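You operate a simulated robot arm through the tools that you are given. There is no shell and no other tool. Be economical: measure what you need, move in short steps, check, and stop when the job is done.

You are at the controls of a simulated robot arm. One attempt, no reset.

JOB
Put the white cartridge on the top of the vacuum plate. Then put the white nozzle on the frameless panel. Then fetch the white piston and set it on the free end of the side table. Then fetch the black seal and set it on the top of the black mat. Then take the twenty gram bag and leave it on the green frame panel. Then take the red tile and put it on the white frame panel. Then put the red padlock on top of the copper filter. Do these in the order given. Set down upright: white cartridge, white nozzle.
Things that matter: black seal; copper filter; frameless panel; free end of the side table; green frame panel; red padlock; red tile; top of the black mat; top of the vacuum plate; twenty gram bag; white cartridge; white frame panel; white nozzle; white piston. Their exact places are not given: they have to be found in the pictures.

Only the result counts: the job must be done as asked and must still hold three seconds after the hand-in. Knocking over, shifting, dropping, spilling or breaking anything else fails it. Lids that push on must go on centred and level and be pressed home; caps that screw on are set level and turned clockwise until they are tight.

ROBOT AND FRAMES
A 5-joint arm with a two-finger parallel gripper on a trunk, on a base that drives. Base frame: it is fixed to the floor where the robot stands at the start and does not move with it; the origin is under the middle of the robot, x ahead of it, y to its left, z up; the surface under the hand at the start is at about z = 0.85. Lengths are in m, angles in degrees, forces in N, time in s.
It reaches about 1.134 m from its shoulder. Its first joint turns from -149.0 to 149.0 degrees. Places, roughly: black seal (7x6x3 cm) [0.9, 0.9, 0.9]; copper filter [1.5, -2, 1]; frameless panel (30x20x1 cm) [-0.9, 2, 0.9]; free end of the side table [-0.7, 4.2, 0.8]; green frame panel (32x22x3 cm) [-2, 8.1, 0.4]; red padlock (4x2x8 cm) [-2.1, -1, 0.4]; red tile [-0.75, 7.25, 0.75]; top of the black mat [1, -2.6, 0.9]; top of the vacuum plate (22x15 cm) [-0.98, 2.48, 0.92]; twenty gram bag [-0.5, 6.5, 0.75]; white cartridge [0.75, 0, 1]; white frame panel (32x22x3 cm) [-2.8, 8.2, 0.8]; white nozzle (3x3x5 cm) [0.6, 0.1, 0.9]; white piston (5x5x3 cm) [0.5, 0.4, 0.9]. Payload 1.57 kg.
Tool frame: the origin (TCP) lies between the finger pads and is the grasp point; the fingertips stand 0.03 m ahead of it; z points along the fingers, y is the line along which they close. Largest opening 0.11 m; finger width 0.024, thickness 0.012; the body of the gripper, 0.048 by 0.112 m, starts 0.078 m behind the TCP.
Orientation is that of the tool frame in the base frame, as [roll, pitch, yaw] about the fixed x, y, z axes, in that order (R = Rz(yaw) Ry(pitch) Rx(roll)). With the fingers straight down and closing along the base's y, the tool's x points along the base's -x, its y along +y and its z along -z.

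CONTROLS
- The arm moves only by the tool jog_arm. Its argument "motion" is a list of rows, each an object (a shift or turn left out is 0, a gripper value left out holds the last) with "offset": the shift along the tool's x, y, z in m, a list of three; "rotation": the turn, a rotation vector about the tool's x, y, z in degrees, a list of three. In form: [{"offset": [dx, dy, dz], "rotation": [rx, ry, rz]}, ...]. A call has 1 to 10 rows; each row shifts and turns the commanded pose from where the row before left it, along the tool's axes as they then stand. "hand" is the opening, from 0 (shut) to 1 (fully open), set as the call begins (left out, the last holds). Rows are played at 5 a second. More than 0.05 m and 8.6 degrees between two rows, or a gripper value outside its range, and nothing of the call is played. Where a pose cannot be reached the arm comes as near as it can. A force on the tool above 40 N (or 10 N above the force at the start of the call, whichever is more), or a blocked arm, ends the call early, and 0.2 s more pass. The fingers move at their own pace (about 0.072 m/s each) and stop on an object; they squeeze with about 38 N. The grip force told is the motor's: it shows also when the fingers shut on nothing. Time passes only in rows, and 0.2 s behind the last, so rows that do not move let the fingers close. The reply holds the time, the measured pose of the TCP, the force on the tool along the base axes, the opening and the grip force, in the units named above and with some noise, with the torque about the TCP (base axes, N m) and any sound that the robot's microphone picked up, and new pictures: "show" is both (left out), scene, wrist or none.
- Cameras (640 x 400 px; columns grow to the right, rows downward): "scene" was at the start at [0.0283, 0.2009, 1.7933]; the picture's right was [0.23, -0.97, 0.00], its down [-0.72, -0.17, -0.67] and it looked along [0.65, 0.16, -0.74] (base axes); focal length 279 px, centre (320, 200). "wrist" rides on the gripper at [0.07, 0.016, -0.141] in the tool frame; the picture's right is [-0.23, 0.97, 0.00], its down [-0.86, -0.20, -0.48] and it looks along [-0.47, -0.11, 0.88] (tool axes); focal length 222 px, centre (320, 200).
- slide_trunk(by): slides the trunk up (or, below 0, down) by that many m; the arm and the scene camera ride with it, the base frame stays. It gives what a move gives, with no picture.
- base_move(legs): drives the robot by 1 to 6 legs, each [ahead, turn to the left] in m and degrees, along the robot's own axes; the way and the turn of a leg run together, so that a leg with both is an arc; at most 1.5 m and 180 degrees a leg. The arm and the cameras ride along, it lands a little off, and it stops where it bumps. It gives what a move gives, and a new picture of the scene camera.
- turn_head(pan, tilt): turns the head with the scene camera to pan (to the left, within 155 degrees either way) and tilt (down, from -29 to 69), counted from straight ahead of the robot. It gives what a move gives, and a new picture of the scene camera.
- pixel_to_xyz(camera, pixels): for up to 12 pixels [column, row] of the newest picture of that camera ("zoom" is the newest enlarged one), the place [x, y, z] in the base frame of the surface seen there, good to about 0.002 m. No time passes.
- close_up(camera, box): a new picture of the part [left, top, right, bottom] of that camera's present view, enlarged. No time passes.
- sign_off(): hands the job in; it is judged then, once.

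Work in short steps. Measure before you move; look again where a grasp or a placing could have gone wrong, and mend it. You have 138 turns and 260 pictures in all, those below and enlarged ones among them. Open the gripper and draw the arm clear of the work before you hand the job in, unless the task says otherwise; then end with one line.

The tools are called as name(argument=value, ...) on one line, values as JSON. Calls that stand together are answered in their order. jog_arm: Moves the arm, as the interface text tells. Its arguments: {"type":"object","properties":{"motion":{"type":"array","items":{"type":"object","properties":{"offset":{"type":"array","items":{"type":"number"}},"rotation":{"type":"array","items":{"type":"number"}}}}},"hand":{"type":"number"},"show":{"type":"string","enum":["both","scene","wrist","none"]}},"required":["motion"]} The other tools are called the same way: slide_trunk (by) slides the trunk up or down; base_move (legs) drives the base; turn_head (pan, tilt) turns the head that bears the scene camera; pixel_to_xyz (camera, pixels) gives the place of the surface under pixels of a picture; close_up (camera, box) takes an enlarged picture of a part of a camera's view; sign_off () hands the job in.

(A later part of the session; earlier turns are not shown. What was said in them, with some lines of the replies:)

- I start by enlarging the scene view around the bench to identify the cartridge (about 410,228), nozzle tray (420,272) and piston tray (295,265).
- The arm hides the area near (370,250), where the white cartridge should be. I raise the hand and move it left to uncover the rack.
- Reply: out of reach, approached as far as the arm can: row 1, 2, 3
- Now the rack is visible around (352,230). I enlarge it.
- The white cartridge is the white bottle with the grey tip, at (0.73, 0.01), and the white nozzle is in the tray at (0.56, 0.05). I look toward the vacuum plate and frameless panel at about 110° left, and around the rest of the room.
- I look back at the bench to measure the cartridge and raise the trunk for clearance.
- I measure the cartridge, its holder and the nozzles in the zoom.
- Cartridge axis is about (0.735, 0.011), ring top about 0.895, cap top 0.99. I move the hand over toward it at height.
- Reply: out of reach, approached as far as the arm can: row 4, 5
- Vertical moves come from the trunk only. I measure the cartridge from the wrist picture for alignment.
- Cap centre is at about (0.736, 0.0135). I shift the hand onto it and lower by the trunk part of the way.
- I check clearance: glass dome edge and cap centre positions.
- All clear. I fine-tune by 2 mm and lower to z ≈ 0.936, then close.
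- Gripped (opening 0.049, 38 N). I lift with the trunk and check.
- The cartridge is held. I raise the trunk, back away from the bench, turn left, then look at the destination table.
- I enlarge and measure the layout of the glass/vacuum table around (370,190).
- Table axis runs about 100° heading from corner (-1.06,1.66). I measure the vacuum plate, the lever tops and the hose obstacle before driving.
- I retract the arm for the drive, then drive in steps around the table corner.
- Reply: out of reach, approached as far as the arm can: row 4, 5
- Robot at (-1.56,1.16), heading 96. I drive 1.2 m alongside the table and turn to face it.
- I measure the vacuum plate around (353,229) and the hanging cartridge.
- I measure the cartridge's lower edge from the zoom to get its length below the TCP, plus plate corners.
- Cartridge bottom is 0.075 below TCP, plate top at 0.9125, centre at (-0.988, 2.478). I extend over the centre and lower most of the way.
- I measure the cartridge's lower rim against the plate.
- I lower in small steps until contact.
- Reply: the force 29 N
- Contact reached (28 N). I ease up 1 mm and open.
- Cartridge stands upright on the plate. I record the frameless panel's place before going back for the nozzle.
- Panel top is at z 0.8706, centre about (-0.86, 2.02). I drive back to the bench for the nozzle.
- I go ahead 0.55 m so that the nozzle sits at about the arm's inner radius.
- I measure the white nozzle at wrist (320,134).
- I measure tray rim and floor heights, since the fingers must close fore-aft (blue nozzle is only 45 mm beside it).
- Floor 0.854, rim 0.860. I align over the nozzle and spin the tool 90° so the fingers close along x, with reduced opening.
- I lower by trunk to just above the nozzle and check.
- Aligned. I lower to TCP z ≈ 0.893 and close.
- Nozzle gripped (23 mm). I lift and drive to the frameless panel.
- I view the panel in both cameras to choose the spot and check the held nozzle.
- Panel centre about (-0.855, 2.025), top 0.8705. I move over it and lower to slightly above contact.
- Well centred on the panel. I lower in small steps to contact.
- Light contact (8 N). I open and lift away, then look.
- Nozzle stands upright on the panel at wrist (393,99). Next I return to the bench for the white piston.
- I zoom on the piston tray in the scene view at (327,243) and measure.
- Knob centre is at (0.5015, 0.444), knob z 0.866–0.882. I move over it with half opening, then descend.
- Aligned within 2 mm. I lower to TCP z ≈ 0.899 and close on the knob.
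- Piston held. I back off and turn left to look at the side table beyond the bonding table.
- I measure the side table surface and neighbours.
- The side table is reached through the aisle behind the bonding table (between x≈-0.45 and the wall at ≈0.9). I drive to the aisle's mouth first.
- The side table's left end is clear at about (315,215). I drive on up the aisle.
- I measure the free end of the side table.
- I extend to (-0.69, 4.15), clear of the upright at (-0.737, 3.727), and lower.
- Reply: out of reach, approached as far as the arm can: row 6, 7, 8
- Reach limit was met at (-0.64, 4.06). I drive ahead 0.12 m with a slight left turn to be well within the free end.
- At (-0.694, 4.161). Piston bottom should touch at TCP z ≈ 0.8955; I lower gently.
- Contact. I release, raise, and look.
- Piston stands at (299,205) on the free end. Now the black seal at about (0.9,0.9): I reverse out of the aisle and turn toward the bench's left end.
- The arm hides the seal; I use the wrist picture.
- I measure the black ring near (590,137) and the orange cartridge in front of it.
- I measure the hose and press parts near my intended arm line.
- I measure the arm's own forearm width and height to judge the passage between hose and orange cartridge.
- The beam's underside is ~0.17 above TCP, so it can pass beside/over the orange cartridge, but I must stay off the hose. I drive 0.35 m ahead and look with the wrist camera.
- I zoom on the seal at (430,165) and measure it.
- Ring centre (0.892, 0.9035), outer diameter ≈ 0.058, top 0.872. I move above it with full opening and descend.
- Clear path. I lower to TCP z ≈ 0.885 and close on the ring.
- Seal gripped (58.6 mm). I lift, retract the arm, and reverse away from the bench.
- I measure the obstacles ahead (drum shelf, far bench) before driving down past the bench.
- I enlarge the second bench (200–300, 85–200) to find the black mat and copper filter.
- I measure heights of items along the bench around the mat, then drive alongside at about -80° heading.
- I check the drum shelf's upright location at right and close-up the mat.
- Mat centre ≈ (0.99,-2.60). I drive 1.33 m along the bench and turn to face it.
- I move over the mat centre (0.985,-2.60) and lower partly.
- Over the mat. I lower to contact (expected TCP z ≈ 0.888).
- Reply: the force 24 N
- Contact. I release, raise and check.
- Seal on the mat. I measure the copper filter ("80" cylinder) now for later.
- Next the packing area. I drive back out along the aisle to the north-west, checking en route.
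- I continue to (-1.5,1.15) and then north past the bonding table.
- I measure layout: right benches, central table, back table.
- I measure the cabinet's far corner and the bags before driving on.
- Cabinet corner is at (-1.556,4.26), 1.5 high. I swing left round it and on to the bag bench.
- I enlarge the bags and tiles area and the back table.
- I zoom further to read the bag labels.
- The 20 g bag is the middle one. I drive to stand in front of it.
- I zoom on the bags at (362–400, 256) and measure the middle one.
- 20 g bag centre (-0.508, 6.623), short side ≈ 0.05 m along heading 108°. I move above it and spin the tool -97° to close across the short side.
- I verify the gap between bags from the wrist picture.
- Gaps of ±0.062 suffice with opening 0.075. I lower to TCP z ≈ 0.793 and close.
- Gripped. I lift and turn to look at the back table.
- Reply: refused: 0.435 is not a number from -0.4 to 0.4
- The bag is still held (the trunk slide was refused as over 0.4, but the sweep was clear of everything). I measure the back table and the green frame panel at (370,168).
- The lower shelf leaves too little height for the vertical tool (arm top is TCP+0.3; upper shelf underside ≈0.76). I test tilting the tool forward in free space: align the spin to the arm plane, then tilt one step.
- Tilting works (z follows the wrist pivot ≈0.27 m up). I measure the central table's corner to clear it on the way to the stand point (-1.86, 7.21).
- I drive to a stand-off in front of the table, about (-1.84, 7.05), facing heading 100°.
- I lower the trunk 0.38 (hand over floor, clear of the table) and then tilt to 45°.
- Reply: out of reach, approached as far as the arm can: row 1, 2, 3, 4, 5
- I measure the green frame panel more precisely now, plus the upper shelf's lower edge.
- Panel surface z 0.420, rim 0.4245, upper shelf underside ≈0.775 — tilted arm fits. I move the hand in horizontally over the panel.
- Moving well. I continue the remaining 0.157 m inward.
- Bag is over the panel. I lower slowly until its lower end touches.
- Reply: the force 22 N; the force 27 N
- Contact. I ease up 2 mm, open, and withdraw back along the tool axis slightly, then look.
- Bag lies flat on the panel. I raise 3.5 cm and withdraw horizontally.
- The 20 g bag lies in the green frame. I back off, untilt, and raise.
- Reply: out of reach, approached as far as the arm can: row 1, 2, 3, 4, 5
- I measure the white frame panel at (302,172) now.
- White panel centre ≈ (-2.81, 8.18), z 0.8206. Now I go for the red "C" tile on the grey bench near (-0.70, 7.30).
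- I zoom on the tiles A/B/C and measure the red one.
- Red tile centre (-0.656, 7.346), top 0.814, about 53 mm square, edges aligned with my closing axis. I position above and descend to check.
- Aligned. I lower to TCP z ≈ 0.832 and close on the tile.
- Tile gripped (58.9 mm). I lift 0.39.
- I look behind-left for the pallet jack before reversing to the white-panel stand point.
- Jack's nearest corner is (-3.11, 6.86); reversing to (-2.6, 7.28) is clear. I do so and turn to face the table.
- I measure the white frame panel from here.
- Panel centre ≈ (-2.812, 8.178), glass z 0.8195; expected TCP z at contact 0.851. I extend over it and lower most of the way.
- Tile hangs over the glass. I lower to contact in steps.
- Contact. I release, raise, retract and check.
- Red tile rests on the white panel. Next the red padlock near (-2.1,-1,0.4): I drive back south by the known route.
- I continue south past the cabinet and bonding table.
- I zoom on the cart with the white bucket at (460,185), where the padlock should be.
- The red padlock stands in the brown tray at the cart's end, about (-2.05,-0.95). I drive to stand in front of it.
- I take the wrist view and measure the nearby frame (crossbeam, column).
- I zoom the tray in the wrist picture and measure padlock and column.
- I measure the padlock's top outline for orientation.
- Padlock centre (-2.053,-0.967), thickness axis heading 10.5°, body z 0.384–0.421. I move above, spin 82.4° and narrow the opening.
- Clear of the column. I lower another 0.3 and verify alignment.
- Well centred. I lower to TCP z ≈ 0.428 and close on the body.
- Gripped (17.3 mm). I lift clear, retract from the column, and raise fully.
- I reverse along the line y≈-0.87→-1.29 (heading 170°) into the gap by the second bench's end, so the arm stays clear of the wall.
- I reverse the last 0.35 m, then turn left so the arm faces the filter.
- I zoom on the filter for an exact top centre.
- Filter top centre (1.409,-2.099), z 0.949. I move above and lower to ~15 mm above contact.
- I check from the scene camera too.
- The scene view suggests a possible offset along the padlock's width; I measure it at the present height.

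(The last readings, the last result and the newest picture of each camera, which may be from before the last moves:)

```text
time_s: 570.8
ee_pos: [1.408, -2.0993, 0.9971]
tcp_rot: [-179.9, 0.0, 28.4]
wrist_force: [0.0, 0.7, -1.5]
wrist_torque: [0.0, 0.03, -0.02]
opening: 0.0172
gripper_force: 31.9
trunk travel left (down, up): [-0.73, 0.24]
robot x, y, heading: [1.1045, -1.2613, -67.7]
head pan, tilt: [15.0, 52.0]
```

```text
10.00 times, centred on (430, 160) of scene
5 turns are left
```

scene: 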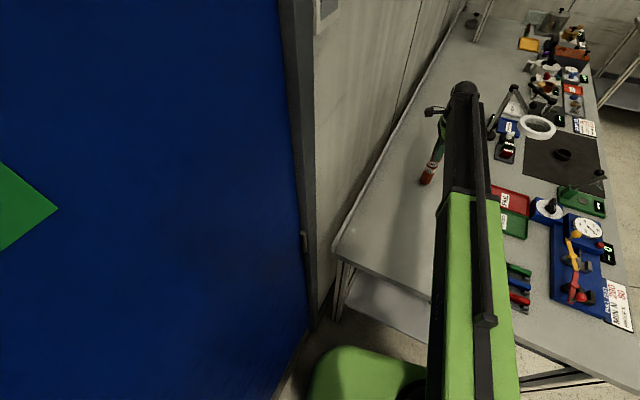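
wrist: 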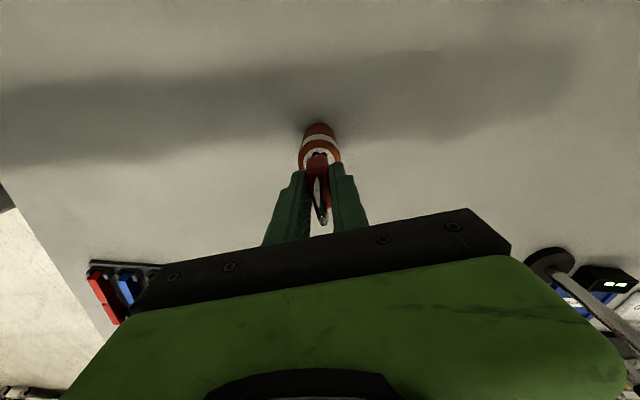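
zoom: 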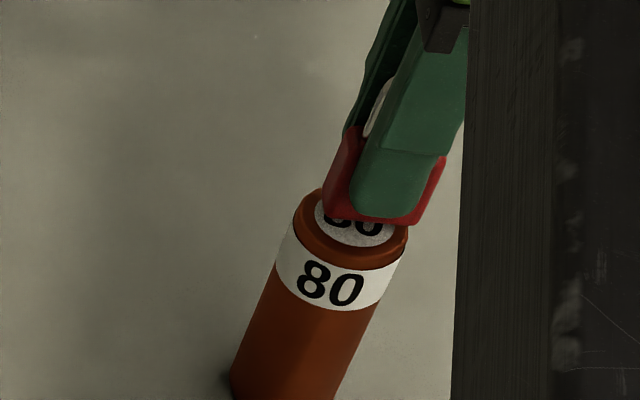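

Measured offset is about 5–6 mm toward tool -x; I correct by +5 mm along tool x and lower in 1 mm steps.

jog_arm(motion=[{"offset": [0.005, 0, 0]}, {"offset": [0, 0, 0]}], show="none")

close_up(camera="scene", box=[410, 140, 450, 180])

pixel_to_xyz(camera="zoom", pixels=[[310, 208], [316, 215], [420, 205], [412, 212], [300, 225], [402, 245], [350, 240], [365, 216]])

slide_trunk(by=-0.0015)

slide_trunk(by=-0.001)

```text
time_s: 571.4
ee_pos: [1.414, -2.0971, 0.997]
tcp_rot: [-179.9, 0.0, 28.4]
wrist_force: [0.4, 0.2, -1.1]
wrist_torque: [-0.02, -0.02, -0.01]
opening: 0.0176
gripper_force: 32.1
trunk travel left (down, up): [-0.73, 0.24]
robot x, y, heading: [1.1035, -1.2578, -68.0]
head pan, tilt: [15.0, 52.0]
```

```text
10.00 times, centred on (430, 160) of scene
```

zoom: 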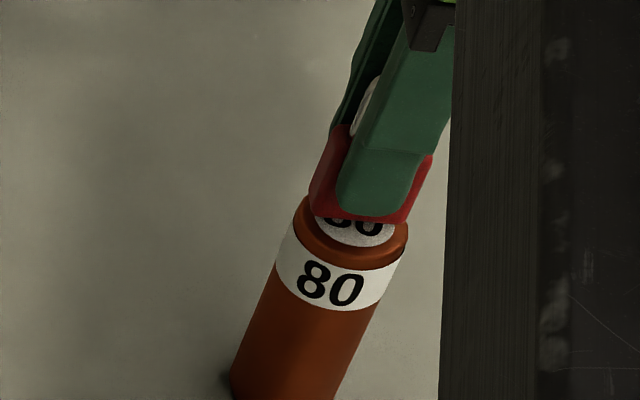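

```text
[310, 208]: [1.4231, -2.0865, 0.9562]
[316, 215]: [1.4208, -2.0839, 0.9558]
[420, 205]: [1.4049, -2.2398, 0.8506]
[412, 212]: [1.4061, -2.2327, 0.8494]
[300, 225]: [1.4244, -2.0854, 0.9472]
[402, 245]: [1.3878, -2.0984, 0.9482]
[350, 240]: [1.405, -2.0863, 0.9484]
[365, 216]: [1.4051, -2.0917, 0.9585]
```

```text
time_s: 571.9
ee_pos: [1.4126, -2.0967, 0.9957]
tcp_rot: [-179.9, 0.1, 28.3]
wrist_force: [0.2, -0.2, -0.8]
wrist_torque: [0.03, 0.03, 0.02]
opening: 0.017
gripper_force: 32.2
trunk travel left (down, up): [-0.729, 0.241]
robot x, y, heading: [1.1077, -1.2569, -67.7]
head pan, tilt: [15.0, 52.0]
```

```text
time_s: 572.4
ee_pos: [1.4141, -2.0959, 0.995]
tcp_rot: [-179.9, -0.1, 28.4]
wrist_force: [-0.4, -0.1, -1.2]
wrist_torque: [0.01, -0.01, 0.0]
opening: 0.0173
gripper_force: 32.3
trunk travel left (down, up): [-0.728, 0.242]
robot x, y, heading: [1.1054, -1.2567, -67.8]
head pan, tilt: [15.0, 52.0]
4 turns are left
```

Now centred (estimated padlock centre (1.408,-2.102) over (1.409,-2.099)). Bottom is about 4 mm above; I lower to contact.

slide_trunk(by=-0.0015)

slide_trunk(by=-0.001)

slide_trunk(by=-0.001)

close_up(camera="scene", box=[410, 140, 450, 180])

```text
time_s: 572.9
ee_pos: [1.4137, -2.0977, 0.9924]
tcp_rot: [-179.9, 0.0, 28.4]
wrist_force: [0.2, 0.4, -1.0]
wrist_torque: [-0.02, 0.02, -0.01]
opening: 0.0171
gripper_force: 31.9
trunk travel left (down, up): [-0.726, 0.244]
robot x, y, heading: [1.1047, -1.2624, -67.7]
head pan, tilt: [15.0, 52.0]
```

```text
time_s: 573.4
ee_pos: [1.4131, -2.0957, 0.9923]
tcp_rot: [-179.8, 0.0, 28.3]
wrist_force: [0.4, 0.2, 1.5]
wrist_torque: [-0.03, 0.03, -0.03]
opening: 0.0171
gripper_force: 32.3
trunk travel left (down, up): [-0.725, 0.245]
robot x, y, heading: [1.1035, -1.2563, -67.9]
head pan, tilt: [15.0, 52.0]
```

```text
time_s: 573.9
ee_pos: [1.4132, -2.0955, 0.9919]
tcp_rot: [-180.0, 0.1, 28.4]
wrist_force: [0.9, -2.3, 13.1]
wrist_torque: [-0.11, 0.05, -0.01]
opening: 0.0172
gripper_force: 31.6
trunk travel left (down, up): [-0.724, 0.246]
robot x, y, heading: [1.105, -1.2592, -68.0]
head pan, tilt: [15.0, 52.0]
```

```text
10.00 times, centred on (430, 160) of scene
3 turns are left
```

zoom: 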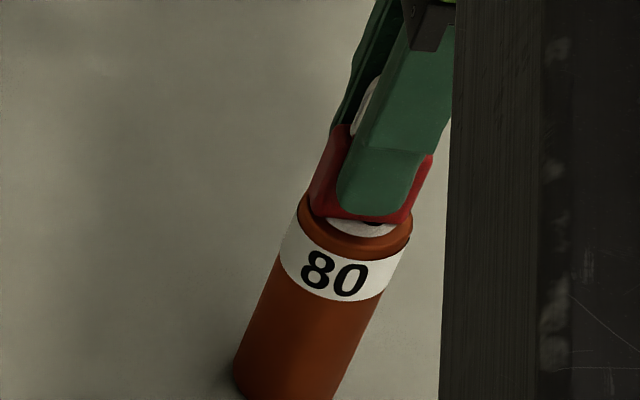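

Contact (13 N). I ease slightly, open, lift straight up, retract and look.

slide_trunk(by=0.001)

jog_arm(motion=[{"offset": [0, 0, 0]}, {"offset": [0, 0, 0]}, {"offset": [0, 0, 0]}, {"offset": [0, 0, 0]}], hand=0.55, show="none")

slide_trunk(by=0.22)

jog_arm(motion=[{"offset": [0, -0.05, 0]}, {"offset": [0, -0.05, 0]}, {"offset": [0, -0.05, 0]}, {"offset": [0, -0.05, 0]}, {"offset": [0, 0, 0]}], show="both")

close_up(camera="scene", box=[390, 150, 450, 220])

```text
time_s: 574.4
ee_pos: [1.4144, -2.0967, 0.9923]
tcp_rot: [-179.9, 0.0, 28.4]
wrist_force: [0.2, -0.7, 2.2]
wrist_torque: [-0.04, 0.02, 0.0]
opening: 0.017
gripper_force: 32.4
trunk travel left (down, up): [-0.725, 0.245]
robot x, y, heading: [1.1022, -1.2595, -68.1]
head pan, tilt: [15.0, 52.0]
```

```text
time_s: 575.4
ee_pos: [1.4136, -2.0971, 0.992]
tcp_rot: [-179.9, -0.1, 28.4]
wrist_force: [-0.1, 0.3, -0.1]
wrist_torque: [0.0, -0.01, -0.03]
opening: 0.0602
gripper_force: 0.0
trunk travel left (down, up): [-0.725, 0.245]
robot x, y, heading: [1.1026, -1.2563, -68.0]
head pan, tilt: [15.0, 52.0]
```

```text
time_s: 577.8
ee_pos: [1.4135, -2.0961, 1.2125]
tcp_rot: [-179.8, 0.0, 28.3]
wrist_force: [0.8, 0.7, 0.9]
wrist_torque: [0.02, 0.02, 0.0]
opening: 0.0604
gripper_force: 0.0
trunk travel left (down, up): [-0.945, 0.025]
robot x, y, heading: [1.1062, -1.2567, -67.8]
head pan, tilt: [15.0, 52.0]
```

```text
time_s: 579.0
ee_pos: [1.318, -1.9213, 1.211]
tcp_rot: [-179.9, 0.0, 28.4]
wrist_force: [-0.2, 0.3, 0.0]
wrist_torque: [0.01, 0.02, 0.01]
opening: 0.0604
gripper_force: 0.1
trunk travel left (down, up): [-0.945, 0.025]
robot x, y, heading: [1.1026, -1.2602, -67.7]
head pan, tilt: [15.0, 52.0]
```

scene: 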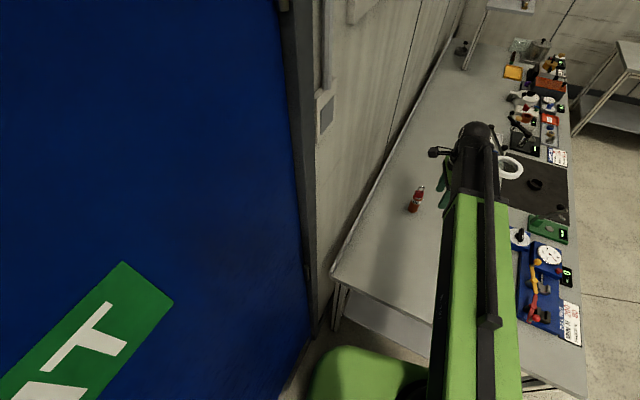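
wrist: 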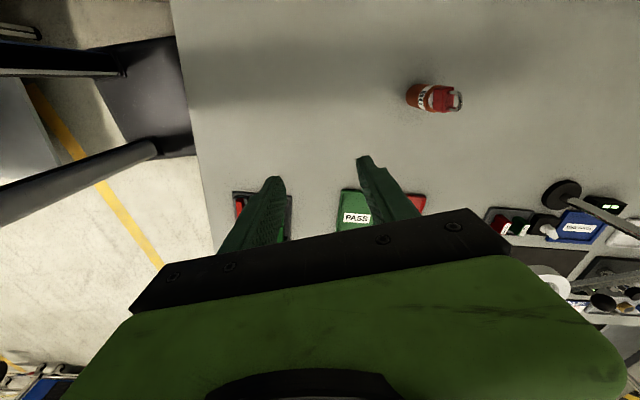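

```text
5.71 times, centred on (420, 185) of scene
2 turns are left
```

zoom: 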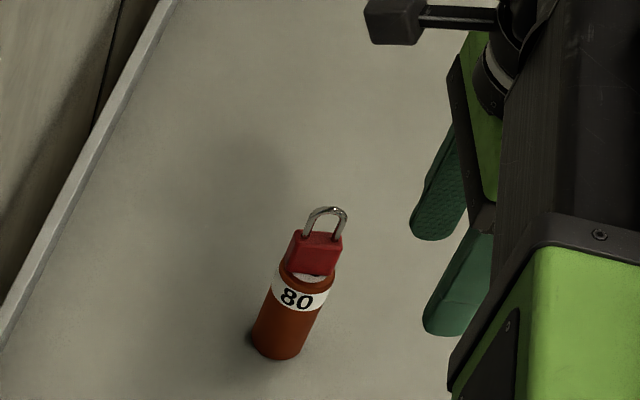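

The padlock stands upright and centred on the copper filter, and the gripper is open and clear. I hand the job in.

sign_off()

```text
The job is handed in.
```

All seven items were set down in the order given, with the white cartridge and white nozzle left upright, and the job is handed in.
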